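You operate a simulated robot arm through the tools that you are given. There is no shell and no other tool. Be economical: measure what you need, move in short steps, check, and stop when the job is done.

The job below is to be done with a simulated two-armed robot. You get a single attempt, and the scene is never put back.

Task
Take the lid off the small rich cream tub and lay it down on the bench right of the mill. Press the minus button of the tall mixer two times. Shut the mill drawer. Fetch the grey adapter ring and set it on the bench right of the mill. Lift the paper bin lid open. Any order will do.
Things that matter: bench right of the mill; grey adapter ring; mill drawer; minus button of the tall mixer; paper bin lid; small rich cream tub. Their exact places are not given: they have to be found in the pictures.

The check looks at the end state, three seconds after you hand in, the way a careful person would. Anything else that was tipped, shoved, dropped, spilled or broken makes it a failure. Lids that push on must go on centred and level and be pressed home; caps that screw on are set level and turned clockwise until they are tight.

Robot
Two 7-joint arms with fingered hands on one trunk, on a base that drives. Base frame: it is fixed to the floor where the robot stands at the start and does not move with it; the origin is under the middle of the robot, x ahead of it, y to its left, z up; the surface under the hand at the start is at about z = 0.9. Readings come in m, rad, newtons and seconds.
The left shoulder is at the start at [0.025, 0.092, 1.317], the right one opposite. With the tool pointing down near the work surface each hand reaches from about 0.1 to 0.48 m from the robot's upright axis, wherever it stands, measured 20 degrees to its own side. Places, roughly: bench right of the mill [0.5, 0, 0.9]; grey adapter ring [-0.25, -0.5, 1]; mill drawer [-0.6, -0.3, 0.5]; minus button of the tall mixer [0.7, 1.6, 1.5]; paper bin lid [-1.1, 6.3, 0.5]; small rich cream tub [0.5, 0, 1]. Payload 2.1 kg a hand.
Tool frame (each hand has its own): the origin (TCP) lies between the finger pads and is the grasp point; the fingertips stand 0.02 m ahead of it; z points along the fingers, y is the line along which they close. Largest opening 0.068 m; the body of the gripper starts 0.023 m behind the TCP. The gripper is a hand of 5 fingers: y runs from the thumb to the fingers, the wrist lies at [-0.01, -0.079, -0.131] in the tool frame, and closing takes about 1.5 s.
Orientation is that of the tool frame in the base frame, as a unit quaternion [x, y, z, w]. With the fingers straight down and the wrist toward the robot, the tool's x, y and z point along [0, 1, 0], [1, 0, 0] and [0, 0, -1] of the base frame.

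Tools
- The arms move only by the tool step_arm. It takes "left_moves", "right_moves" or both (then of equal length, played together; a hand with none holds still); each is a list of rows, each an object (a shift or turn left out is 0, a gripper value left out holds the last) with "travel": the shift along the tool's x, y, z in m, a list of three; "angular": the turn, a rotation vector about the tool's x, y, z in rad, a list of three. In form: [{"travel": [x, y, z], "angular": [rx, ry, rz]}, ...]. A call has 1 to 10 rows; each row is the pose to reach, as a shift and turn from the pose commanded when the call began, along the tool's axes at that moment. "left_gripper" and "right_gripper" are, for a hand that has rows, the opening, from 0 (shut) to 1 (fully open), set as the call begins (left out, the last holds). Rows are played at 5 a second. More than 0.05 m and 0.15 rad between two rows, or a gripper value outside its range, and nothing of the call is played. Where a pose cannot be reached the arm comes as near as it can. A force on the tool above 40 N (or 10 N above the force at the start of the call, whichever is more), or a blocked arm, ends the call early, and 0.2 s more pass. Each finger travels about 0.153 m/s and halts on what it meets, pressing with about 27 N; the grip force reading is that of the motor and also rises with nothing between the fingers. The clock runs only during rows and for 0.2 s after the last one: add rows that repeat a pose to give the fingers time. It gives the time, the measured TCP pose, the force on the tool (base axes), the opening and the grip force at its end, in the units of the frame above (readings bear some noise), with the torque about the TCP (base axes, N m) and any sound that the robot's microphone picked up.
- Cameras (640 x 400 px; columns grow to the right, rows downward): "scene" is now at [0.0616, -0.0464, 1.4484]; the picture's right is [-0.84, -0.54, 0.00], its down [-0.47, 0.74, -0.48] and it looks along [0.26, -0.41, -0.87] (base axes); focal length 214 px, centre (320, 200). "left" rides on the left gripper at [-0.054, -0.058, -0.072] in its tool frame; the picture's right is [-0.57, -0.39, 0.73], its down [0.73, -0.64, 0.23] and it looks along [0.38, 0.66, 0.65] (tool axes); focal length 226 px, centre (320, 200). "right" rides on the right gripper at [0.054, -0.058, -0.072] in its tool frame; the picture's right is [-0.57, 0.39, -0.73], its down [-0.73, -0.64, 0.23] and it looks along [-0.38, 0.66, 0.65] (tool axes); focal length 226 px, centre (320, 200).
- camera(camera): a new picture of that camera. It takes no simulated time.
- raise_lower(by): slides the trunk up (or, below 0, down) by that many m; the arms and the scene camera ride with it, the base frame stays. It gives what a move gives, with no picture.
- base_move(legs): drives the robot by 1 to 6 legs, each [ahead, left, turn to the left] in m, m and rad, along the robot's own axes; the way and the turn of a leg run together, so that a leg with both is an arc; at most 1.5 m and 3.142 rad a leg. The arms and the cameras ride along, it lands a little off, and it stops where it bumps. It gives what a move gives.
- move_fingers(index, middle, ring, little, thumb_bend, thumb_turn, hand): sets how far each is bent, from 0 (flat) to 100 (curled in); at 30 the hand is open as for a grip, at 70 the pads meet at the TCP. One left out holds its place. A second passes; each finger stops where it meets its share of the squeeze, and holds until it gets a number again. A gripper value or a shape takes the hand back. It gives what a move gives, with no picture; readings hold the bend of each and the force on index, middle, ring, little, thumb and palm. thumb_turn goes from beside the hand (0) to across from the fingers (100), as for a grip.
- preshape(shape, hand): the hand has 5 fingers and takes this shape, open, in about a second: jaw (thumb against the fingers, like two jaws); tri (thumb and two fingers); tip (a fingertip pinch); poke (one finger out to press); point (the index stretched); flat (the hand flat); cup (the hand cupped); fist (a fist). The gripper value then closes the fingers along that shape, each until it touches; the sizes above hold for jaw. It gives what a move gives, with no picture.
- head_to(pan, tilt): turns the head with the scene camera to pan (to the left, within 1.501 rad either way) and tilt (down, from -0.506 to 1.204), counted from straight ahead of the robot. It gives what a move gives.
- measure_at(camera, pixels): for up to 12 pixels [column, row] of the newest picture of that camera ("zoom" is the newest enlarged one), the place [x, y, z] in the base frame of the surface seen there, good to about 0.002 m, but the place of the scene camera against the robot may be out by one fixed shift of up to 0.025 m in any direction. It takes no simulated time.
- close_up(camera, box): a new picture of the part [left, top, right, bottom] of that camera's present view, enlarged. It takes no simulated time.
- finish_job(): hands the job in; it is judged then, once.

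Go step by step. Measure first, check grasps and placings, and put right what went wrong. The budget is 110 turns and 100 pictures, counting those below and the enlarged ones. Unless the task says otherwise, let go and move clear before handing in, and close with one line.

The tools are called after "Emit:" as a command line: name --argument value ..., lists and objects as JSON in quotes. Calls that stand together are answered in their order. step_arm: Moves the arms, as the interface text tells. Its arguments: {"type":"object","properties":{"left_moves":{"type":"array"},"left_gripper":{"type":"number"},"right_moves":{"type":"array"},"right_gripper":{"type":"number"}},"required":[]} The other tools are called the same way: raise_lower (by) slides the trunk up or down; preshape (shape, hand) gives the hand a shape; move_fingers (index, middle, ring, little, thumb_bend, thumb_turn, hand) moves the fingers one by one; base_move (legs) drives the base; head_to (pan, tilt) turns the head that bears the scene camera; camera (camera) takes a picture; measure_at (camera, pixels) gives the place of the surface under pixels of a picture; close_up (camera, box) takes an enlarged picture of a part of a camera's view; finish_job () hands the job in.

At the start:

```text
time: 0.0
left_ee_pos: [0.2101, 0.0787, 1.0708]
left_tool_rot: [0.665, 0.683, 0.203, -0.225]
left_ft_force: [-1.2, -1.0, 0.1]
left_moment: [0.0, -0.05, 0.01]
left_grip_width: 0.0679
left_grip_force: 0.2
left_shape: jaw
left_bend: [30.0, 30.0, 30.0, 30.0, 30.0, 98.0]
left_finger forces: [0.0, 0.0, 0.0, 0.0, 0.1, 0.0]
right_ee_pos: [0.2398, -0.3401, 1.1643]
right_tool_rot: [0.708, 0.707, 0.0, 0.0]
right_ft_force: [0.6, 1.1, -0.3]
right_moment: [0.01, 0.02, -0.01]
right_grip_width: 0.0677
right_grip_force: 0.0
right_shape: jaw
right_bend: [30.0, 30.0, 30.0, 30.0, 30.0, 98.0]
right_finger forces: [0.0, 0.0, 0.0, 0.0, 0.0, 0.1]
trunk travel left (down, up): [-0.556, 0.348]
robot x, y, heading: [0.0041, -0.0013, 0.001]
head pan, tilt: [-1.0, 1.065]
```

scene: 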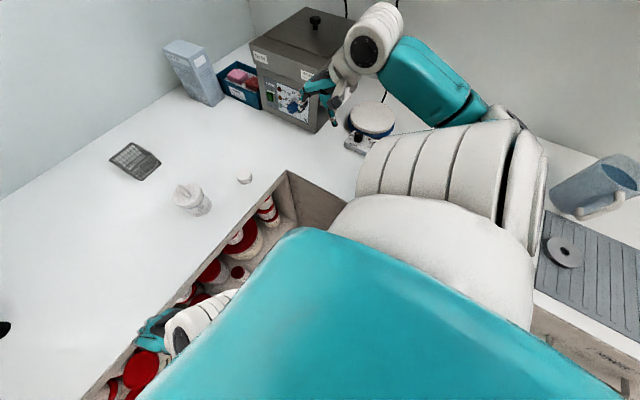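
right: 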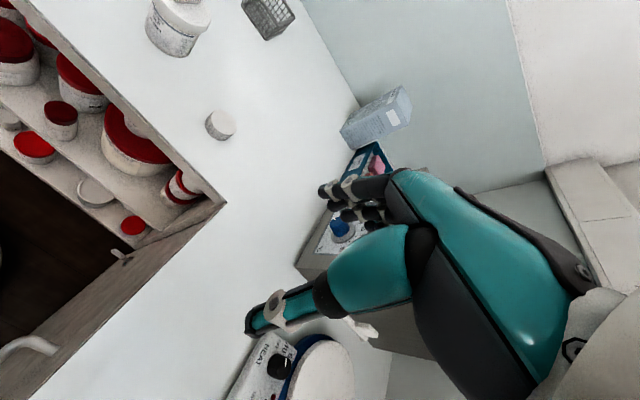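
left: 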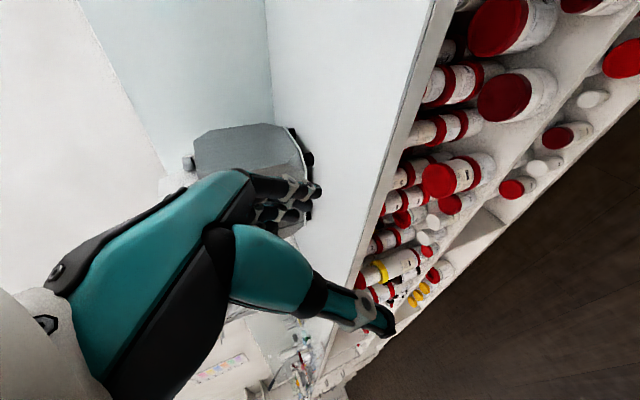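

The first pictures show the bench with small tubs, the mill box, and a ring on a grooved mat at scene (565,252). I'll look around with the head first.

Emit:
head_to --pan 0 --tilt 0.7

Emit:
camera --camera "scene"

Emit:
head_to --pan -1.0 --tilt 0.7

Emit:
camera --camera "scene"

Emit:
head_to --pan 1.2 --tilt 0.4

Emit:
camera --camera "scene"

Emit:
head_to --pan -1.5 --tilt 0.9

Emit:
camera --camera "scene"

```text
time: 1.3
left_ee_pos: [0.2123, 0.0802, 1.0713]
left_tool_rot: [0.663, 0.684, 0.204, -0.224]
left_ft_force: [-0.6, 0.0, 0.6]
left_moment: [0.03, 0.0, -0.02]
left_grip_width: 0.0679
left_grip_force: 0.1
left_shape: jaw
left_bend: [30.0, 30.0, 30.0, 30.0, 30.0, 98.0]
left_finger forces: [0.0, 0.0, 0.0, 0.0, 0.0, 0.0]
right_ee_pos: [0.2404, -0.339, 1.1646]
right_tool_rot: [0.707, 0.707, 0.0, 0.0]
right_ft_force: [-0.1, 0.2, 0.5]
right_moment: [0.01, 0.01, -0.04]
right_grip_width: 0.0678
right_grip_force: 0.1
right_shape: jaw
right_bend: [30.0, 30.0, 30.0, 30.0, 30.0, 98.0]
right_finger forces: [0.1, 0.0, 0.0, 0.0, 0.1, 0.1]
trunk travel left (down, up): [-0.556, 0.348]
robot x, y, heading: [-0.0012, 0.0013, 0.0]
head pan, tilt: [0.0, 0.7]
```

```text
96 pictures are left
```

scene: 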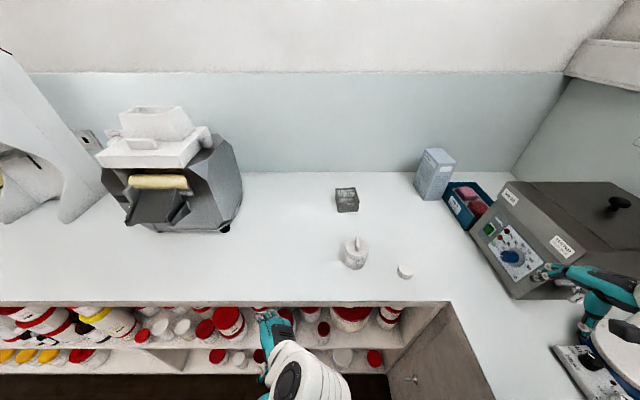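

```text
time: 2.5
left_ee_pos: [0.2126, 0.079, 1.0721]
left_tool_rot: [0.663, 0.684, 0.205, -0.224]
left_ft_force: [-0.8, -0.4, 0.3]
left_moment: [-0.03, -0.06, 0.02]
left_grip_width: 0.0679
left_grip_force: 0.0
left_shape: jaw
left_bend: [30.0, 30.0, 30.0, 30.0, 30.0, 98.0]
left_finger forces: [0.0, 0.0, 0.0, 0.0, 0.0, 0.0]
right_ee_pos: [0.2397, -0.339, 1.1639]
right_tool_rot: [0.707, 0.707, 0.0, 0.0]
right_ft_force: [-0.2, 0.2, 0.6]
right_moment: [0.03, 0.01, -0.02]
right_grip_width: 0.0678
right_grip_force: 0.1
right_shape: jaw
right_bend: [30.0, 30.0, 30.0, 30.0, 30.0, 98.0]
right_finger forces: [0.0, 0.0, 0.1, 0.0, 0.1, 0.0]
trunk travel left (down, up): [-0.556, 0.348]
robot x, y, heading: [-0.0003, 0.0008, 0.005]
head pan, tilt: [-1.0, 0.7]
```

```text
95 pictures are left
```

scene: 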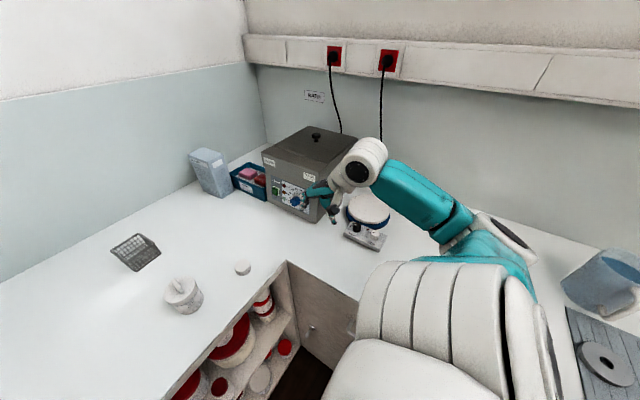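

```text
time: 4.6
left_ee_pos: [0.2105, 0.0792, 1.0721]
left_tool_rot: [0.663, 0.685, 0.204, -0.222]
left_ft_force: [-0.1, 0.5, 0.1]
left_moment: [0.02, 0.03, 0.0]
left_grip_width: 0.0676
left_grip_force: 0.1
left_shape: jaw
left_bend: [30.0, 30.0, 30.0, 30.0, 30.0, 98.0]
left_finger forces: [0.1, 0.0, 0.0, 0.1, 0.0, 0.0]
right_ee_pos: [0.2405, -0.34, 1.1648]
right_tool_rot: [0.707, 0.707, 0.0, 0.001]
right_ft_force: [0.0, -0.2, -0.5]
right_moment: [0.01, -0.02, 0.03]
right_grip_width: 0.0677
right_grip_force: 0.1
right_shape: jaw
right_bend: [30.0, 30.0, 30.0, 30.0, 30.0, 98.0]
right_finger forces: [0.0, 0.1, 0.0, 0.1, 0.0, 0.0]
trunk travel left (down, up): [-0.556, 0.348]
robot x, y, heading: [-0.0003, -0.0016, -0.002]
head pan, tilt: [1.201, 0.4]
```

```text
94 pictures are left
```

scene: 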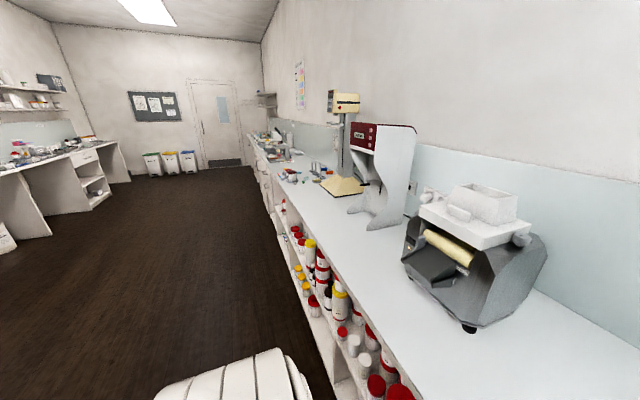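

```text
time: 7.0
left_ee_pos: [0.2121, 0.0801, 1.071]
left_tool_rot: [0.663, 0.685, 0.205, -0.222]
left_ft_force: [-1.0, 1.1, 0.3]
left_moment: [0.03, -0.02, -0.02]
left_grip_width: 0.0679
left_grip_force: 0.1
left_shape: jaw
left_bend: [30.0, 30.0, 30.0, 30.0, 30.0, 98.0]
left_finger forces: [0.1, 0.1, 0.1, 0.1, 0.1, 0.1]
right_ee_pos: [0.241, -0.3394, 1.1642]
right_tool_rot: [0.707, 0.707, 0.0, 0.0]
right_ft_force: [-0.5, 0.0, -0.9]
right_moment: [-0.03, 0.03, 0.02]
right_grip_width: 0.0677
right_grip_force: 0.0
right_shape: jaw
right_bend: [30.0, 30.0, 30.0, 30.0, 30.0, 98.0]
right_finger forces: [0.1, 0.0, 0.1, 0.0, 0.0, 0.0]
trunk travel left (down, up): [-0.556, 0.348]
robot x, y, heading: [-0.0009, 0.0029, 0.0]
head pan, tilt: [-1.499, 0.901]
```

```text
93 pictures are left
```

scene: 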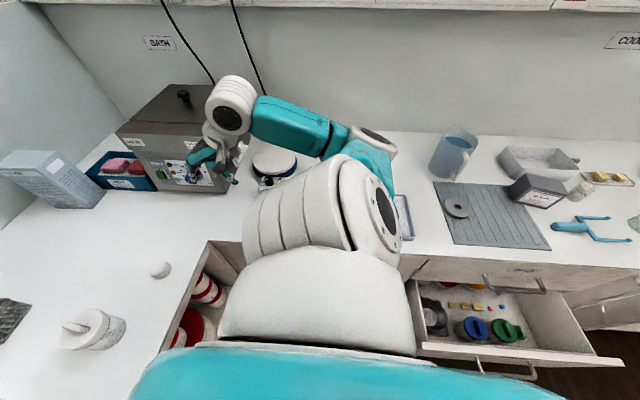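

Mill is at the front left; the drawer is open behind right; the ring is on the mat. I'll zoom in for details.

Emit:
close_up --camera "scene" --box '[400, 120, 640, 390]'

Emit:
measure_at --camera "scene" --pixels '[[457, 208], [445, 207], [469, 208], [457, 198], [457, 218], [470, 230], [515, 285], [505, 370], [620, 362], [490, 320], [420, 262], [640, 272]]'

Emit:
head_to --pan 0 --tilt 0.8

Emit:
camera --camera "scene"

Emit:
close_up --camera "scene" --box '[300, 120, 480, 270]'

```text
1.48 times, centred on (520, 255) of scene
```

zoom: 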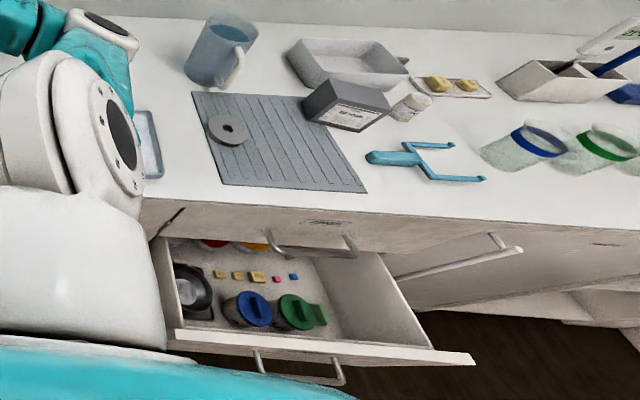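

```text
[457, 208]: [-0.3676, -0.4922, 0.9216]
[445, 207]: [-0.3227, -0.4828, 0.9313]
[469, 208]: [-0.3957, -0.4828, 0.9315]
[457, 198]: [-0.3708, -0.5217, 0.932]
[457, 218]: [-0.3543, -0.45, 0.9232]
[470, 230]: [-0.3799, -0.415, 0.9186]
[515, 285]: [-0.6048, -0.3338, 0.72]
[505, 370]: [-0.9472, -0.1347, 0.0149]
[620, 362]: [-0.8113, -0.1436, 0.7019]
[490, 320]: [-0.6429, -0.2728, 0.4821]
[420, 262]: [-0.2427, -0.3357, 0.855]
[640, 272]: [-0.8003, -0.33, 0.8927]
```

```text
time: 8.6
left_ee_pos: [0.2115, 0.0794, 1.0714]
left_tool_rot: [0.663, 0.685, 0.205, -0.223]
left_ft_force: [-0.2, -0.1, 0.4]
left_moment: [-0.03, -0.02, -0.02]
left_grip_width: 0.0679
left_grip_force: 0.0
left_shape: jaw
left_bend: [30.0, 30.0, 30.0, 30.0, 30.0, 98.0]
left_finger forces: [0.1, 0.0, 0.0, 0.0, 0.0, 0.0]
right_ee_pos: [0.2415, -0.34, 1.1637]
right_tool_rot: [0.706, 0.708, 0.0, 0.0]
right_ft_force: [-0.2, 0.2, 0.0]
right_moment: [0.0, 0.01, 0.01]
right_grip_width: 0.0677
right_grip_force: 0.0
right_shape: jaw
right_bend: [30.0, 30.0, 30.0, 30.0, 30.0, 98.0]
right_finger forces: [0.0, 0.0, 0.0, 0.0, 0.0, 0.0]
trunk travel left (down, up): [-0.556, 0.348]
robot x, y, heading: [0.0008, -0.0028, 0.001]
head pan, tilt: [0.0, 0.799]
```

```text
91 pictures are left
```

scene: 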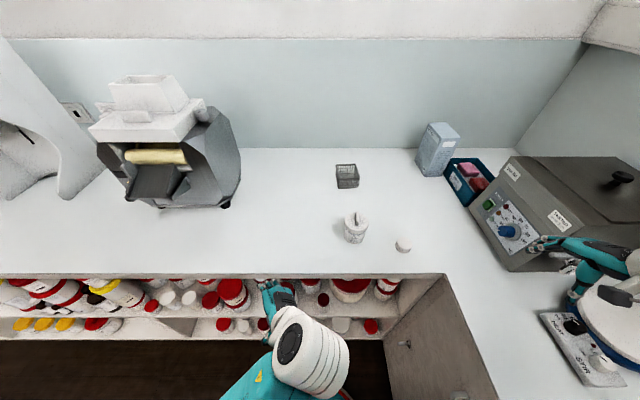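

```text
2.67 times, centred on (390, 195) of scene
```

zoom: 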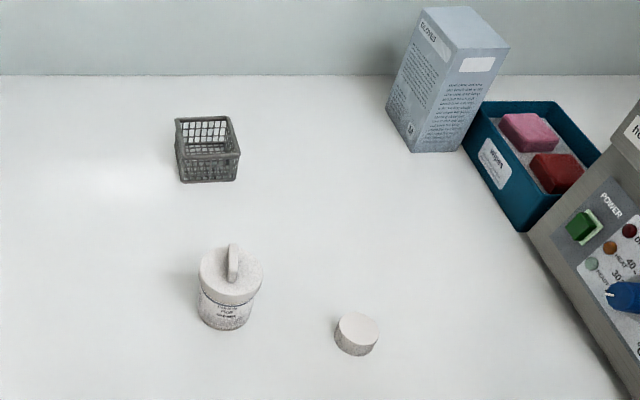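

Emit:
close_up --camera "scene" --box '[325, 200, 425, 262]'

Emit:
measure_at --camera "scene" --pixels '[[355, 214], [355, 219], [347, 222], [363, 222], [355, 228], [355, 242], [350, 213], [403, 243], [320, 240], [300, 200], [402, 252]]'

Emit:
measure_at --camera "zoom" --pixels '[[160, 110], [190, 90], [192, 120], [225, 120], [190, 145], [160, 260], [185, 270]]'

```text
6.40 times, centred on (375, 231) of scene
```

zoom: 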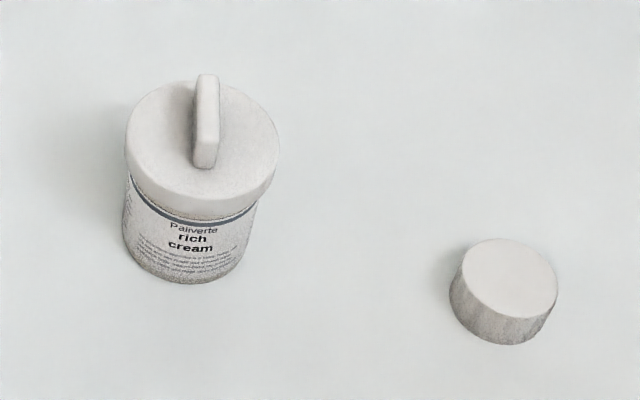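

```text
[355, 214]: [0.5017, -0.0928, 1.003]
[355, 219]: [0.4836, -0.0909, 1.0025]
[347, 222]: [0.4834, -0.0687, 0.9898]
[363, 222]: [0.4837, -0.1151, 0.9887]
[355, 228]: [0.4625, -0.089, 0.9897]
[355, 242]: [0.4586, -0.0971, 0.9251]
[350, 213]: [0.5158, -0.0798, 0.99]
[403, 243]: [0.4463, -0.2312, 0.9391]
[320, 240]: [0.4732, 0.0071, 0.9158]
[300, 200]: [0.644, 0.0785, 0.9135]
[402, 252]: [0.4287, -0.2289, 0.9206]
```

```text
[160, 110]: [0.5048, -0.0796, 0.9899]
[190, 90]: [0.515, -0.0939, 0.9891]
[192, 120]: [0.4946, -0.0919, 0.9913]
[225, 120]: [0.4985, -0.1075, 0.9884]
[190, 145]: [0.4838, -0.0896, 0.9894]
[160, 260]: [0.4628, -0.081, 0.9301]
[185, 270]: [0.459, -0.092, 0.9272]
```

The tub reads at about [0.488,-0.092], lid top z≈0.99 with a ridge along x. I'll use the right hand camera to check the scene camera's fixed shift, and measure the bench edge.

Emit:
camera --camera "right"

Emit:
measure_at --camera "right" --pixels '[[224, 119], [222, 134], [230, 130], [208, 118], [170, 40], [250, 80], [183, 12], [200, 20], [160, 8], [260, 150]]'

Emit:
measure_at --camera "scene" --pixels '[[403, 243], [398, 243], [408, 244], [320, 270], [420, 270], [230, 208], [200, 205], [160, 208]]'

```text
88 pictures are left
```

right: 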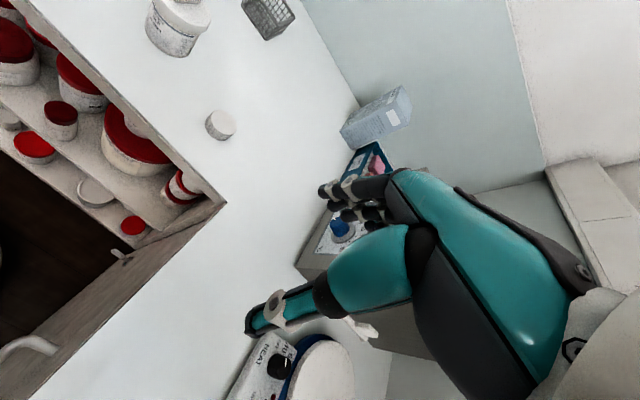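

```text
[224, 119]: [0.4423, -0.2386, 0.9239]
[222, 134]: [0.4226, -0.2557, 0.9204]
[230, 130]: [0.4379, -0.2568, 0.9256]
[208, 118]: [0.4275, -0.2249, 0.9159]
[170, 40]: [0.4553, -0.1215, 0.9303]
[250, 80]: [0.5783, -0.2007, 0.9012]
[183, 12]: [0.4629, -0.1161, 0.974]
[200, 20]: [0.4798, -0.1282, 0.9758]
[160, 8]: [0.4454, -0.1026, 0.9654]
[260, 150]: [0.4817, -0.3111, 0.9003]
```

```text
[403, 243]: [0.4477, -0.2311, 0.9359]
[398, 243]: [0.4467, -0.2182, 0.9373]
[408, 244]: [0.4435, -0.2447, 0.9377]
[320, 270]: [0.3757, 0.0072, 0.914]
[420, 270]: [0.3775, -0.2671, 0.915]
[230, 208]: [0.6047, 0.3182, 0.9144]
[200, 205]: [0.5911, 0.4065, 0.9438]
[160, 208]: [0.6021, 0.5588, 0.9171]
```

Scene camera shift is about [-0.006,-0.009,-0.0135]; bench top is z≈0.90, its edge x≈0.36. I'll drive forward a little and turn the right hand so its fingers close along y across the ridge.

Emit:
base_move --legs '[[0.06, 0, 0]]'

Emit:
step_arm --right_moves '[{"angular": [0, 0, -0.15]}, {"angular": [0, 0, -0.3]}, {"angular": [0, 0, -0.45]}, {"angular": [0, 0, -0.6]}, {"angular": [0, 0, -0.75]}, {"angular": [0, 0, -0.9]}, {"angular": [0, 0, -1.05]}, {"angular": [0, 0, -1.2]}, {"angular": [0, 0, -1.35]}, {"angular": [0, 0, -1.5]}]'

Emit:
camera --camera "right"

Emit:
camera --camera "scene"

```text
time: 9.6
left_ee_pos: [0.2714, 0.0796, 1.0717]
left_tool_rot: [0.663, 0.684, 0.204, -0.224]
left_ft_force: [0.4, -0.1, 0.3]
left_moment: [0.01, -0.02, -0.05]
left_grip_width: 0.0677
left_grip_force: 0.1
left_shape: jaw
left_bend: [30.0, 30.0, 30.0, 30.0, 30.0, 98.0]
left_finger forces: [0.1, 0.1, 0.1, 0.1, 0.0, 0.1]
right_ee_pos: [0.3003, -0.3402, 1.1637]
right_tool_rot: [0.707, 0.707, 0.0, -0.001]
right_ft_force: [-0.4, -0.2, 0.7]
right_moment: [-0.03, -0.01, -0.01]
right_grip_width: 0.0675
right_grip_force: 0.1
right_shape: jaw
right_bend: [30.0, 30.0, 30.0, 30.0, 30.0, 98.0]
right_finger forces: [0.1, 0.0, 0.1, 0.0, 0.0, 0.0]
trunk travel left (down, up): [-0.556, 0.348]
robot x, y, heading: [0.0554, 0.0039, 0.004]
head pan, tilt: [0.0, 0.799]
```

```text
time: 11.8
left_ee_pos: [0.2725, 0.0803, 1.072]
left_tool_rot: [0.662, 0.685, 0.205, -0.224]
left_ft_force: [-0.6, -0.1, -0.6]
left_moment: [0.01, 0.0, -0.03]
left_grip_width: 0.0676
left_grip_force: 0.1
left_shape: jaw
left_bend: [30.0, 30.0, 30.0, 30.0, 30.0, 98.0]
left_finger forces: [0.0, 0.1, 0.0, 0.1, 0.0, 0.0]
right_ee_pos: [0.301, -0.3395, 1.164]
right_tool_rot: [0.034, 0.999, 0.0, 0.001]
right_ft_force: [-0.5, 0.6, -0.2]
right_moment: [0.03, 0.01, -0.01]
right_grip_width: 0.0676
right_grip_force: 0.1
right_shape: jaw
right_bend: [30.0, 30.0, 30.0, 30.0, 30.0, 98.0]
right_finger forces: [0.0, 0.0, 0.0, 0.0, 0.1, 0.1]
trunk travel left (down, up): [-0.556, 0.348]
robot x, y, heading: [0.0598, -0.0003, -0.003]
head pan, tilt: [0.0, 0.799]
```

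```text
87 pictures are left
```

right: 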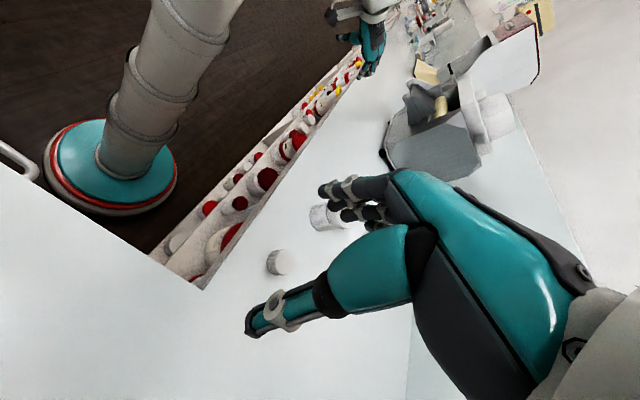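

```text
86 pictures are left
```

scene: 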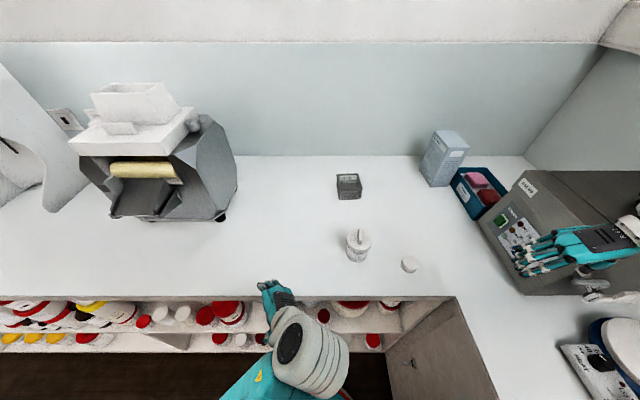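

The hand now closes along y. Moving it above the tub at z≈1.08 to take a closer measurement.

Emit:
step_arm --right_moves '[{"travel": [-0.0235, 0.036, 0.012], "angular": [0, 0, -0.01]}, {"travel": [-0.047, 0.072, 0.024], "angular": [0, 0, -0.02]}, {"travel": [-0.07, 0.108, 0.036], "angular": [0, 0, -0.03]}, {"travel": [-0.094, 0.144, 0.048], "angular": [0, 0, -0.04]}, {"travel": [-0.117, 0.18, 0.06], "angular": [0, 0, -0.05]}, {"travel": [-0.14, 0.216, 0.072], "angular": [0, 0, -0.06]}, {"travel": [-0.164, 0.235, 0.084], "angular": [0, 0, -0.068]}, {"travel": [-0.164, 0.235, 0.084], "angular": [0, 0, -0.068]}]'

Emit:
camera --camera "right"

Emit:
camera --camera "scene"

```text
time: 13.6
left_ee_pos: [0.272, 0.0803, 1.0728]
left_tool_rot: [0.663, 0.685, 0.203, -0.223]
left_ft_force: [0.0, -0.7, 0.2]
left_moment: [-0.02, -0.02, -0.01]
left_grip_width: 0.0674
left_grip_force: 0.0
left_shape: jaw
left_bend: [30.0, 30.0, 30.0, 30.0, 30.0, 98.0]
left_finger forces: [0.1, 0.0, 0.0, 0.0, 0.0, 0.0]
right_ee_pos: [0.4806, -0.1159, 1.0793]
right_tool_rot: [0.0, 1.0, -0.001, 0.001]
right_ft_force: [-0.1, 0.1, -0.4]
right_moment: [0.0, -0.03, 0.01]
right_grip_width: 0.0677
right_grip_force: 0.0
right_shape: jaw
right_bend: [30.0, 30.0, 30.0, 30.0, 30.0, 98.0]
right_finger forces: [0.1, 0.0, 0.0, 0.0, 0.0, 0.0]
trunk travel left (down, up): [-0.556, 0.348]
robot x, y, heading: [0.0586, 0.0034, -0.008]
head pan, tilt: [0.0, 0.799]
```

```text
85 pictures are left
```

right: 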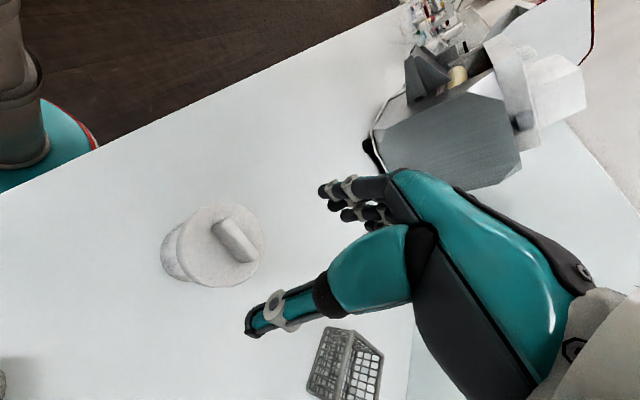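

```text
84 pictures are left
```

scene: 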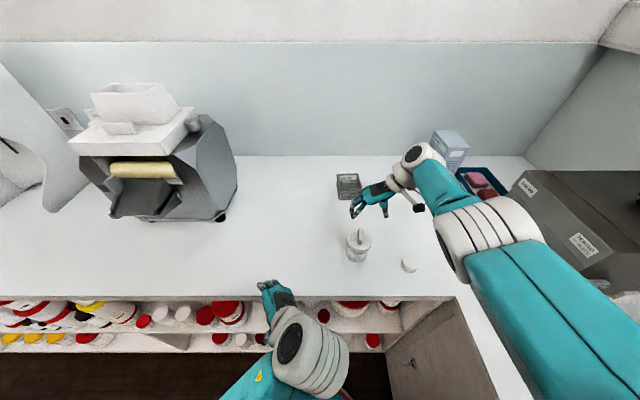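

Emit:
measure_at --camera "right" --pixels '[[222, 222], [235, 242], [248, 255], [226, 220], [228, 240], [200, 245], [225, 280], [215, 210], [258, 230], [180, 255]]'

Emit:
close_up --camera "right" --box '[140, 190, 300, 290]'

```text
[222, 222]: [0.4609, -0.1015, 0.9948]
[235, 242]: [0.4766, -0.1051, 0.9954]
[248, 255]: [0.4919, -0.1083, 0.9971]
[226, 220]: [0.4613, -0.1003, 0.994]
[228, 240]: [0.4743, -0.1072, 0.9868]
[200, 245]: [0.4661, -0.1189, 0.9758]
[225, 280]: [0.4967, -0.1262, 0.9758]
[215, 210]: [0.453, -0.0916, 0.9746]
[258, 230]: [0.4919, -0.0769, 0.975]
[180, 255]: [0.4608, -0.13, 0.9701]
```

```text
4.00 times, centred on (220, 240) of right
```

zoom: 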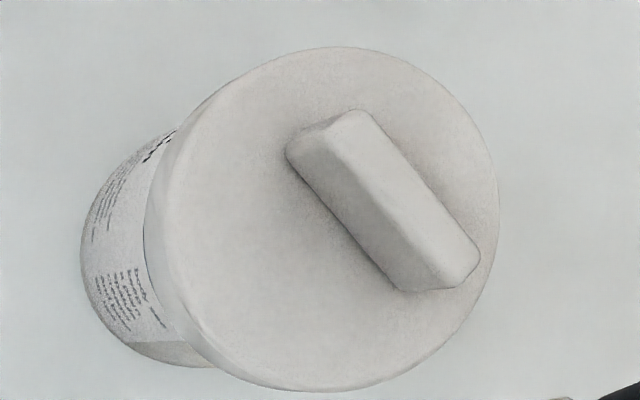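

Ridge runs from [0.461,-0.101] to [0.492,-0.108], top z 0.995, lid face 0.975. I'll come down over it with fingertips just above the lid face, then grip.

Emit:
step_arm --right_moves '[{"travel": [0.0036, 0.012, 0.02], "angular": [0, 0, 0.1]}, {"travel": [0.0036, 0.012, 0.045], "angular": [0, 0, 0.2]}, {"travel": [0.0036, 0.012, 0.065], "angular": [0, 0, 0.2]}, {"travel": [0.0036, 0.012, 0.081], "angular": [0, 0, 0.2]}, {"travel": [0.0036, 0.012, 0.081], "angular": [0, 0, 0.2]}]' --right_gripper 1

Emit:
camera --camera "right"

Emit:
close_up --camera "scene" --box '[300, 180, 460, 280]'

```text
time: 14.8
left_ee_pos: [0.2712, 0.0793, 1.0717]
left_tool_rot: [0.663, 0.685, 0.203, -0.222]
left_ft_force: [0.0, 0.6, 0.1]
left_moment: [0.02, 0.0, 0.02]
left_grip_width: 0.0679
left_grip_force: 0.1
left_shape: jaw
left_bend: [30.0, 30.0, 30.0, 30.0, 30.0, 98.0]
left_finger forces: [0.1, 0.1, 0.1, 0.1, 0.1, 0.0]
right_ee_pos: [0.4681, -0.1025, 1.0012]
right_tool_rot: [0.101, 0.995, 0.0, 0.0]
right_ft_force: [-0.1, -0.2, -0.1]
right_moment: [0.01, 0.05, -0.02]
right_grip_width: 0.0677
right_grip_force: 0.0
right_shape: jaw
right_bend: [30.0, 30.0, 30.0, 30.0, 30.0, 98.0]
right_finger forces: [0.0, 0.1, 0.1, 0.1, 0.0, 0.0]
right hand out of reach, approached as far as the arm can: row 4, 5
trunk travel left (down, up): [-0.556, 0.348]
robot x, y, heading: [0.0594, 0.0027, 0.007]
head pan, tilt: [0.0, 0.799]
```

```text
82 pictures are left
```

right: 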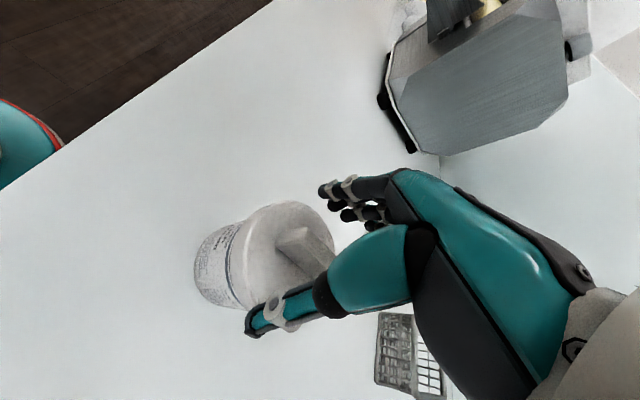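

```text
4.00 times, centred on (380, 230) of scene
```

zoom: 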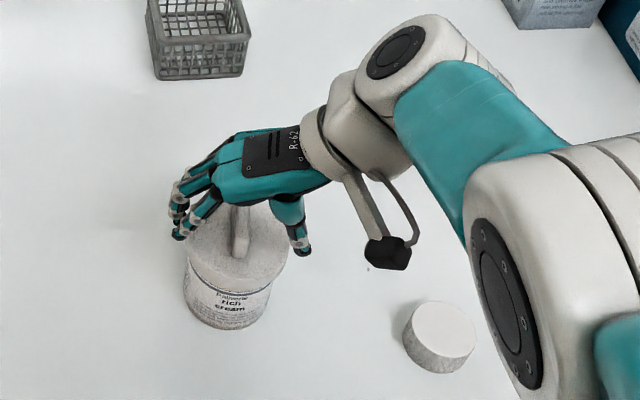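

The arm hit its reach limit about 9 mm short. I'll lift, lower the trunk 0.1 m, and come down again.

Emit:
step_arm --right_moves '[{"travel": [0, 0, -0.04]}, {"travel": [0, 0, -0.08]}, {"travel": [0, 0, -0.12]}, {"travel": [0, 0, -0.12]}]'

Emit:
raise_lower --by -0.1

```text
time: 15.8
left_ee_pos: [0.2714, 0.0802, 1.0722]
left_tool_rot: [0.663, 0.685, 0.204, -0.222]
left_ft_force: [-0.2, -0.2, 1.4]
left_moment: [-0.05, 0.0, 0.0]
left_grip_width: 0.0678
left_grip_force: 0.1
left_shape: jaw
left_bend: [30.0, 30.0, 30.0, 30.0, 30.0, 98.0]
left_finger forces: [0.1, 0.0, 0.0, 0.0, 0.0, 0.1]
right_ee_pos: [0.5032, -0.1068, 1.1151]
right_tool_rot: [0.1, 0.995, -0.001, 0.0]
right_ft_force: [-0.8, 0.6, 0.3]
right_moment: [-0.04, -0.01, 0.01]
right_grip_width: 0.068
right_grip_force: 0.0
right_shape: jaw
right_bend: [30.0, 30.0, 30.0, 30.0, 30.0, 98.0]
right_finger forces: [0.1, 0.1, 0.1, 0.1, 0.1, 0.1]
right hand out of reach, approached as far as the arm can: row 1, 2, 3, 4
trunk travel left (down, up): [-0.556, 0.348]
robot x, y, heading: [0.0543, -0.0001, 0.001]
head pan, tilt: [0.0, 0.799]
```

```text
time: 16.6
left_ee_pos: [0.2838, 0.1345, 1.0058]
left_tool_rot: [0.592, 0.728, 0.223, -0.264]
left_ft_force: [0.3, 0.4, -0.8]
left_moment: [0.0, 0.02, 0.0]
left_grip_width: 0.0678
left_grip_force: 0.0
left_shape: jaw
left_bend: [30.0, 30.0, 30.0, 30.0, 30.0, 98.0]
left_finger forces: [0.0, 0.1, 0.0, 0.0, 0.0, 0.0]
right_ee_pos: [0.5058, -0.1048, 1.0458]
right_tool_rot: [0.1, 0.995, -0.001, -0.006]
right_ft_force: [0.0, -0.7, 0.2]
right_moment: [0.0, 0.01, -0.01]
right_grip_width: 0.0677
right_grip_force: 0.0
right_shape: jaw
right_bend: [30.0, 30.0, 30.0, 30.0, 30.0, 98.0]
right_finger forces: [0.0, 0.0, 0.0, 0.1, 0.0, 0.0]
trunk travel left (down, up): [-0.491, 0.412]
robot x, y, heading: [0.0588, 0.0002, 0.002]
head pan, tilt: [0.0, 0.799]
stopped: the arm was blocked; the commanded pose is now the measured one
```

The trunk stopped early: the left arm was blocked by something. I'll look at it.

Emit:
camera --camera "left"

Emit:
camera --camera "scene"

```text
80 pictures are left
```

left: 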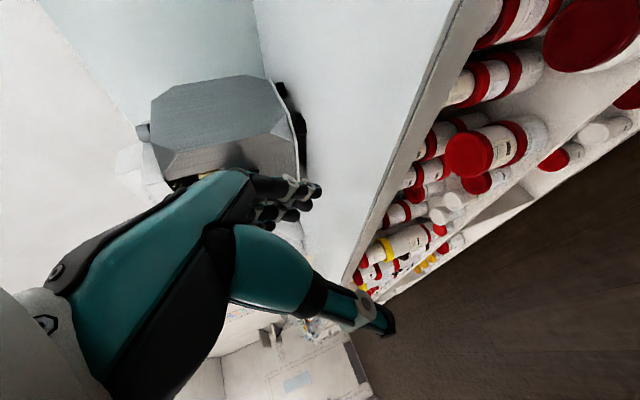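

```text
79 pictures are left
```

scene: 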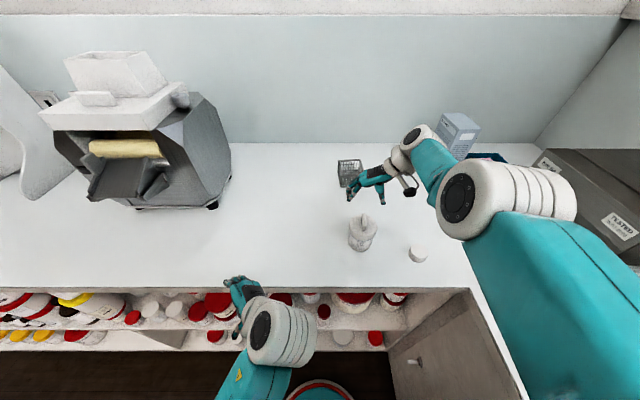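

Nothing looks disturbed; the left forearm probably caught the bench edge. I'll lift the left hand a bit and bring the right hand over the ridge again.

Emit:
step_arm --left_moves '[{"travel": [0.03, 0.003, -0.02]}, {"travel": [0.067, 0.006, -0.04]}, {"travel": [0.1, 0.009, -0.06]}, {"travel": [0.134, 0.012, -0.082]}, {"travel": [0.134, 0.012, -0.082]}]' --right_moves '[{"travel": [0.0143, -0.0024, 0]}, {"travel": [0.0286, -0.0048, 0.0]}, {"travel": [0.0286, -0.0048, 0.02]}, {"travel": [0.0286, -0.0048, 0.036]}, {"travel": [0.0286, -0.0048, 0.036]}]' --right_gripper 1

Emit:
camera --camera "right"

```text
time: 17.6
left_ee_pos: [0.2684, 0.1884, 1.0743]
left_tool_rot: [0.591, 0.671, 0.192, -0.404]
left_ft_force: [-0.4, -0.4, -0.2]
left_moment: [-0.01, -0.02, 0.01]
left_grip_width: 0.0678
left_grip_force: 0.0
left_shape: jaw
left_bend: [30.0, 30.0, 30.0, 30.0, 30.0, 98.0]
left_finger forces: [0.1, 0.0, 0.1, 0.0, 0.0, 0.0]
left hand out of reach, approached as far as the arm can: row 2, 3, 4
right_ee_pos: [0.4984, -0.106, 1.0155]
right_tool_rot: [0.1, 0.995, -0.001, -0.007]
right_ft_force: [-0.2, -0.3, 0.5]
right_moment: [0.03, 0.03, -0.01]
right_grip_width: 0.0676
right_grip_force: 0.1
right_shape: jaw
right_bend: [30.0, 30.0, 30.0, 30.0, 30.0, 98.0]
right_finger forces: [0.1, 0.1, 0.1, 0.0, 0.0, 0.0]
right hand out of reach, approached as far as the arm can: row 1, 2, 3, 4
trunk travel left (down, up): [-0.491, 0.412]
robot x, y, heading: [0.0613, 0.0001, 0.0]
head pan, tilt: [0.0, 0.799]
stopped in row 4 (left hand): the arm was blocked; the commanded pose is now the measured one
```

```text
78 pictures are left
```

right: 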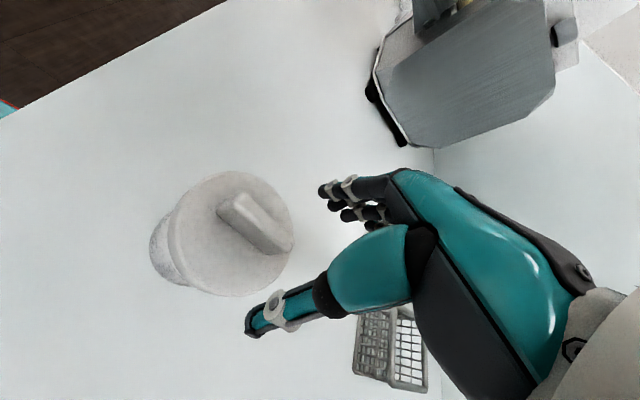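

The wrist orientation runs into joint limits for the right arm here. Plan: withdraw the right hand, set the left hand to a plain downward pose, and do the lid with the left hand from a better stance (robot further left, turned right).

Emit:
step_arm --right_moves '[{"travel": [0, 0, -0.04]}, {"travel": [0.016, -0.03, -0.08], "angular": [0, 0, 0.14]}, {"travel": [0.033, -0.06, -0.1], "angular": [0, 0, 0.28]}, {"travel": [0.05, -0.09, -0.12], "angular": [0, 0, 0.42]}, {"travel": [0.066, -0.12, -0.12], "angular": [0, 0, 0.56]}, {"travel": [0.083, -0.15, -0.12], "angular": [0, 0, 0.7]}, {"travel": [0.1, -0.18, -0.12], "angular": [0, 0, 0.84]}, {"travel": [0.117, -0.21, -0.12], "angular": [0, 0, 0.98]}, {"travel": [0.133, -0.24, -0.12], "angular": [0, 0, 1.12]}, {"travel": [0.149, -0.27, -0.12], "angular": [0, 0, 1.26]}]'

Emit:
step_arm --left_moves '[{"travel": [0.018, 0.0075, 0.0095], "angular": [-0.0445, -0.125, 0.0168]}, {"travel": [0.036, 0.015, 0.019], "angular": [-0.089, -0.25, 0.0336]}, {"travel": [0.054, 0.022, 0.0285], "angular": [-0.1335, -0.375, 0.05]}, {"travel": [0.072, 0.03, 0.038], "angular": [-0.178, -0.5, 0.067]}, {"travel": [0.09, 0.037, 0.0475], "angular": [-0.2225, -0.625, 0.084]}, {"travel": [0.108, 0.045, 0.057], "angular": [-0.267, -0.75, 0.1]}, {"travel": [0.127, 0.052, 0.067], "angular": [-0.3116, -0.876, 0.1176]}, {"travel": [0.127, 0.052, 0.067], "angular": [-0.3116, -0.876, 0.1176]}]'

Emit:
camera --camera "scene"

```text
refused: row 2 steps farther than a row can; nothing moved
```

```text
time: 19.4
left_ee_pos: [0.3001, 0.3273, 1.1195]
left_tool_rot: [0.709, 0.705, -0.005, 0.002]
left_ft_force: [0.3, 0.5, -0.4]
left_moment: [-0.01, 0.0, -0.01]
left_grip_width: 0.0677
left_grip_force: 0.0
left_shape: jaw
left_bend: [30.0, 30.0, 30.0, 30.0, 30.0, 98.0]
left_finger forces: [0.0, 0.0, 0.0, 0.0, 0.1, 0.1]
left hand out of reach, approached as far as the arm can: row 1, 2, 3, 4
right_ee_pos: [0.4985, -0.1064, 1.0154]
right_tool_rot: [0.1, 0.995, -0.001, -0.006]
right_ft_force: [0.1, -0.4, -0.4]
right_moment: [0.03, -0.01, 0.03]
right_grip_width: 0.0677
right_grip_force: 0.2
right_shape: jaw
right_bend: [30.0, 30.0, 30.0, 30.0, 30.0, 98.0]
right_finger forces: [0.0, 0.0, 0.0, 0.1, 0.0, 0.1]
trunk travel left (down, up): [-0.491, 0.412]
robot x, y, heading: [0.0612, 0.0018, -0.004]
head pan, tilt: [0.0, 0.799]
```

```text
77 pictures are left
```

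scene: 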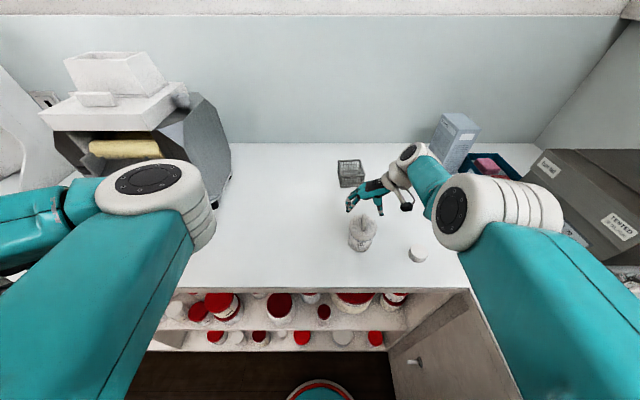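

Emit:
step_arm --right_moves '[{"travel": [0, 0, -0.035]}, {"travel": [0, 0, -0.07]}, {"travel": [0, 0, -0.1]}, {"travel": [0.016, -0.03, -0.12], "angular": [0, 0, 0.14]}, {"travel": [0.036, -0.065, -0.12], "angular": [0, 0, 0.28]}, {"travel": [0.058, -0.105, -0.12], "angular": [0, 0, 0.42]}, {"travel": [0.08, -0.145, -0.12], "angular": [0, 0, 0.56]}, {"travel": [0.102, -0.185, -0.12], "angular": [0, 0, 0.7]}, {"travel": [0.124, -0.225, -0.12], "angular": [0, 0, 0.84]}, {"travel": [0.146, -0.265, -0.12], "angular": [0, 0, 0.98]}]'

Emit:
step_arm --right_moves '[{"angular": [0, 0, 0.13]}, {"angular": [0, 0, 0.26]}, {"angular": [0, 0, 0.38]}]'

Emit:
raise_lower --by 0.065

Emit:
base_move --legs '[[0, 0.12, 0], [0, 0, -0.5], [0, 0, -0.4]]'

Emit:
head_to --pan 0.4 --tilt 0.8

Emit:
camera --camera "scene"

```text
time: 21.6
left_ee_pos: [0.3009, 0.3271, 1.1184]
left_tool_rot: [0.709, 0.706, -0.005, 0.002]
left_ft_force: [0.3, 0.2, 0.6]
left_moment: [0.03, -0.01, 0.0]
left_grip_width: 0.0674
left_grip_force: 0.1
left_shape: jaw
left_bend: [30.0, 30.0, 30.0, 30.0, 30.0, 98.0]
left_finger forces: [0.0, 0.0, 0.0, 0.0, 0.0, 0.1]
right_ee_pos: [0.4073, -0.4444, 1.1456]
right_tool_rot: [0.539, 0.842, -0.003, -0.005]
right_ft_force: [0.9, -0.3, 0.5]
right_moment: [0.01, -0.03, 0.0]
right_grip_width: 0.0678
right_grip_force: 0.1
right_shape: jaw
right_bend: [30.0, 30.0, 30.0, 30.0, 30.0, 98.0]
right_finger forces: [0.2, 0.1, 0.1, 0.0, 0.0, 0.1]
right hand out of reach, approached as far as the arm can: row 1, 2, 3, 4, 5, 6, 7, 8, 9, 10
trunk travel left (down, up): [-0.491, 0.412]
robot x, y, heading: [0.0591, -0.0, 0.003]
head pan, tilt: [0.0, 0.799]
```

```text
time: 22.4
left_ee_pos: [0.2995, 0.328, 1.1188]
left_tool_rot: [0.709, 0.705, -0.004, 0.002]
left_ft_force: [0.0, 0.1, 0.0]
left_moment: [0.02, 0.0, -0.01]
left_grip_width: 0.0679
left_grip_force: 0.0
left_shape: jaw
left_bend: [30.0, 30.0, 30.0, 30.0, 30.0, 98.0]
left_finger forces: [0.1, 0.0, 0.0, 0.1, 0.0, 0.1]
right_ee_pos: [0.4272, -0.4687, 1.1478]
right_tool_rot: [0.704, 0.711, -0.004, -0.004]
right_ft_force: [-0.5, 0.3, -0.3]
right_moment: [0.0, -0.01, -0.01]
right_grip_width: 0.0677
right_grip_force: 0.1
right_shape: jaw
right_bend: [30.0, 30.0, 30.0, 30.0, 30.0, 98.0]
right_finger forces: [0.0, 0.1, 0.0, 0.0, 0.0, 0.0]
right hand out of reach, approached as far as the arm can: row 1, 2, 3
trunk travel left (down, up): [-0.491, 0.412]
robot x, y, heading: [0.0575, 0.0025, -0.002]
head pan, tilt: [0.0, 0.799]
```

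```text
time: 23.4
left_ee_pos: [0.3012, 0.3275, 1.1842]
left_tool_rot: [0.709, 0.705, -0.005, 0.001]
left_ft_force: [0.8, 0.0, -0.7]
left_moment: [0.0, -0.01, -0.01]
left_grip_width: 0.0678
left_grip_force: 0.1
left_shape: jaw
left_bend: [30.0, 30.0, 30.0, 30.0, 30.0, 98.0]
left_finger forces: [0.0, 0.0, 0.0, 0.1, 0.1, 0.1]
right_ee_pos: [0.4275, -0.4679, 1.2146]
right_tool_rot: [0.704, 0.71, -0.004, -0.005]
right_ft_force: [0.6, 0.7, 0.1]
right_moment: [-0.01, -0.02, 0.0]
right_grip_width: 0.068
right_grip_force: 0.1
right_shape: jaw
right_bend: [30.0, 30.0, 30.0, 30.0, 30.0, 98.0]
right_finger forces: [0.0, 0.0, 0.0, 0.0, 0.0, 0.0]
trunk travel left (down, up): [-0.556, 0.347]
robot x, y, heading: [0.0623, -0.0029, -0.002]
head pan, tilt: [0.0, 0.799]
```

```text
time: 27.3
left_ee_pos: [0.4653, 0.1344, 1.1832]
left_tool_rot: [0.945, 0.326, -0.004, 0.0]
left_ft_force: [-0.1, 0.7, 0.4]
left_moment: [0.04, -0.02, 0.01]
left_grip_width: 0.0677
left_grip_force: 0.1
left_shape: jaw
left_bend: [30.0, 30.0, 30.0, 30.0, 30.0, 98.0]
left_finger forces: [0.1, 0.1, 0.0, 0.1, 0.0, 0.0]
right_ee_pos: [-0.0786, -0.4604, 1.2154]
right_tool_rot: [0.943, 0.333, -0.002, -0.006]
right_ft_force: [0.6, -0.3, 0.6]
right_moment: [-0.04, 0.02, -0.02]
right_grip_width: 0.0677
right_grip_force: 0.1
right_shape: jaw
right_bend: [30.0, 30.0, 30.0, 30.0, 30.0, 98.0]
right_finger forces: [0.0, 0.0, 0.0, 0.0, 0.0, 0.1]
trunk travel left (down, up): [-0.556, 0.347]
robot x, y, heading: [0.0605, 0.121, -0.902]
head pan, tilt: [0.0, 0.799]
```

```text
time: 28.1
left_ee_pos: [0.4662, 0.1342, 1.183]
left_tool_rot: [0.946, 0.325, -0.006, 0.0]
left_ft_force: [0.3, 0.2, 0.3]
left_moment: [-0.01, 0.02, 0.0]
left_grip_width: 0.0678
left_grip_force: 0.1
left_shape: jaw
left_bend: [30.0, 30.0, 30.0, 30.0, 30.0, 98.0]
left_finger forces: [0.0, 0.0, 0.1, 0.1, 0.0, 0.0]
right_ee_pos: [-0.0807, -0.4601, 1.2143]
right_tool_rot: [0.943, 0.333, -0.002, -0.006]
right_ft_force: [0.0, 0.0, -0.3]
right_moment: [0.02, 0.01, -0.02]
right_grip_width: 0.0677
right_grip_force: 0.1
right_shape: jaw
right_bend: [30.0, 30.0, 30.0, 30.0, 30.0, 98.0]
right_finger forces: [0.0, 0.1, 0.0, 0.1, 0.0, 0.0]
trunk travel left (down, up): [-0.556, 0.347]
robot x, y, heading: [0.0596, 0.1221, -0.902]
head pan, tilt: [0.4, 0.799]
```

```text
76 pictures are left
```

scene: 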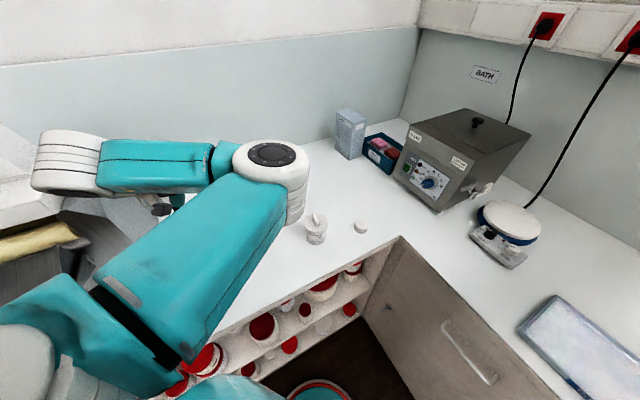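

The left arm is folded with its elbow out front, but the hand is free. I'll bring it above the tub with the fingers turned to straddle the ridge and see whether it's reachable.

Emit:
step_arm --left_moves '[{"travel": [-0.017, 0.024, 0.0125], "angular": [0, 0, 0.108]}, {"travel": [-0.034, 0.049, 0.025], "angular": [0, 0, 0.216]}, {"travel": [-0.052, 0.073, 0.0375], "angular": [0, 0, 0.324]}, {"travel": [-0.069, 0.098, 0.05], "angular": [0, 0, 0.432]}, {"travel": [-0.086, 0.122, 0.0625], "angular": [0, 0, 0.54]}, {"travel": [-0.103, 0.146, 0.075], "angular": [0, 0, 0.648]}, {"travel": [-0.121, 0.171, 0.0875], "angular": [0, 0, 0.756]}, {"travel": [-0.138, 0.195, 0.1], "angular": [0, 0, 0.863]}, {"travel": [-0.138, 0.195, 0.1], "angular": [0, 0, 0.863]}]'

Emit:
camera --camera "left"

Emit:
camera --camera "scene"

```text
time: 30.1
left_ee_pos: [0.4762, -0.1049, 1.0844]
left_tool_rot: [0.995, -0.099, -0.005, 0.002]
left_ft_force: [-0.4, 1.1, 0.0]
left_moment: [0.0, -0.01, 0.02]
left_grip_width: 0.0677
left_grip_force: 0.0
left_shape: jaw
left_bend: [30.0, 30.0, 30.0, 30.0, 30.0, 98.0]
left_finger forces: [0.0, 0.0, 0.1, 0.0, 0.0, 0.0]
right_ee_pos: [-0.0807, -0.4595, 1.214]
right_tool_rot: [0.943, 0.333, -0.002, -0.006]
right_ft_force: [0.1, 0.6, 0.0]
right_moment: [0.01, -0.02, 0.0]
right_grip_width: 0.0677
right_grip_force: 0.0
right_shape: jaw
right_bend: [30.0, 30.0, 30.0, 30.0, 30.0, 98.0]
right_finger forces: [0.0, 0.1, 0.0, 0.1, 0.1, 0.1]
trunk travel left (down, up): [-0.556, 0.347]
robot x, y, heading: [0.0581, 0.1212, -0.907]
head pan, tilt: [0.4, 0.799]
```

```text
75 pictures are left
```

left: 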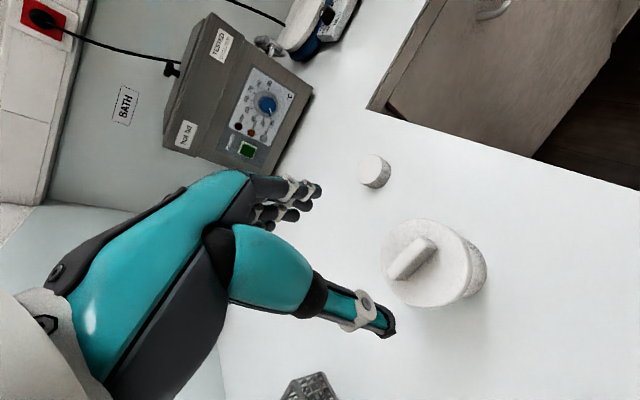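

```text
74 pictures are left
```

scene: 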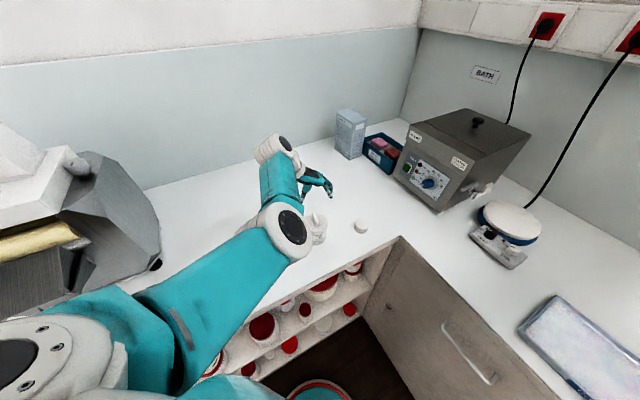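

The hand is right over the tub; I'll check the ridge in the left camera.

Emit:
measure_at --camera "left" --pixels '[[430, 243], [415, 256], [396, 275], [425, 250], [440, 270], [400, 245], [425, 300], [470, 270], [420, 222]]'

Emit:
close_up --camera "left" --box '[360, 205, 500, 315]'

```text
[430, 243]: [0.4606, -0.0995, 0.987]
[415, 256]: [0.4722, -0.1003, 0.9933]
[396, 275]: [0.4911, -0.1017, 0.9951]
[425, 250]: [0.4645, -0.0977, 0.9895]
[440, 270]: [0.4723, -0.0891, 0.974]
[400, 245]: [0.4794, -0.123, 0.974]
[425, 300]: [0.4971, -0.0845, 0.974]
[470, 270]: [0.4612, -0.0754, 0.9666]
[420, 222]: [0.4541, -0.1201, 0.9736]
```

```text
3.64 times, centred on (430, 260) of left
```

zoom: 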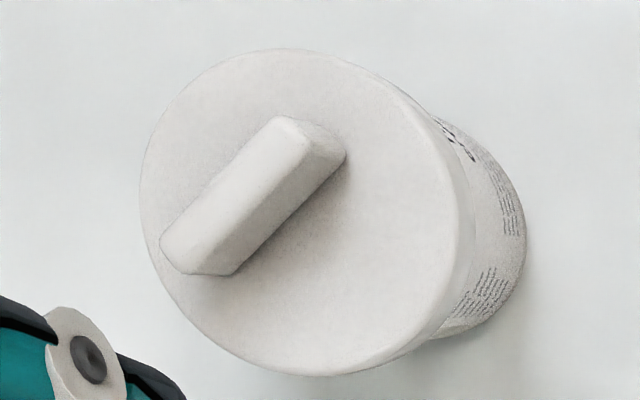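

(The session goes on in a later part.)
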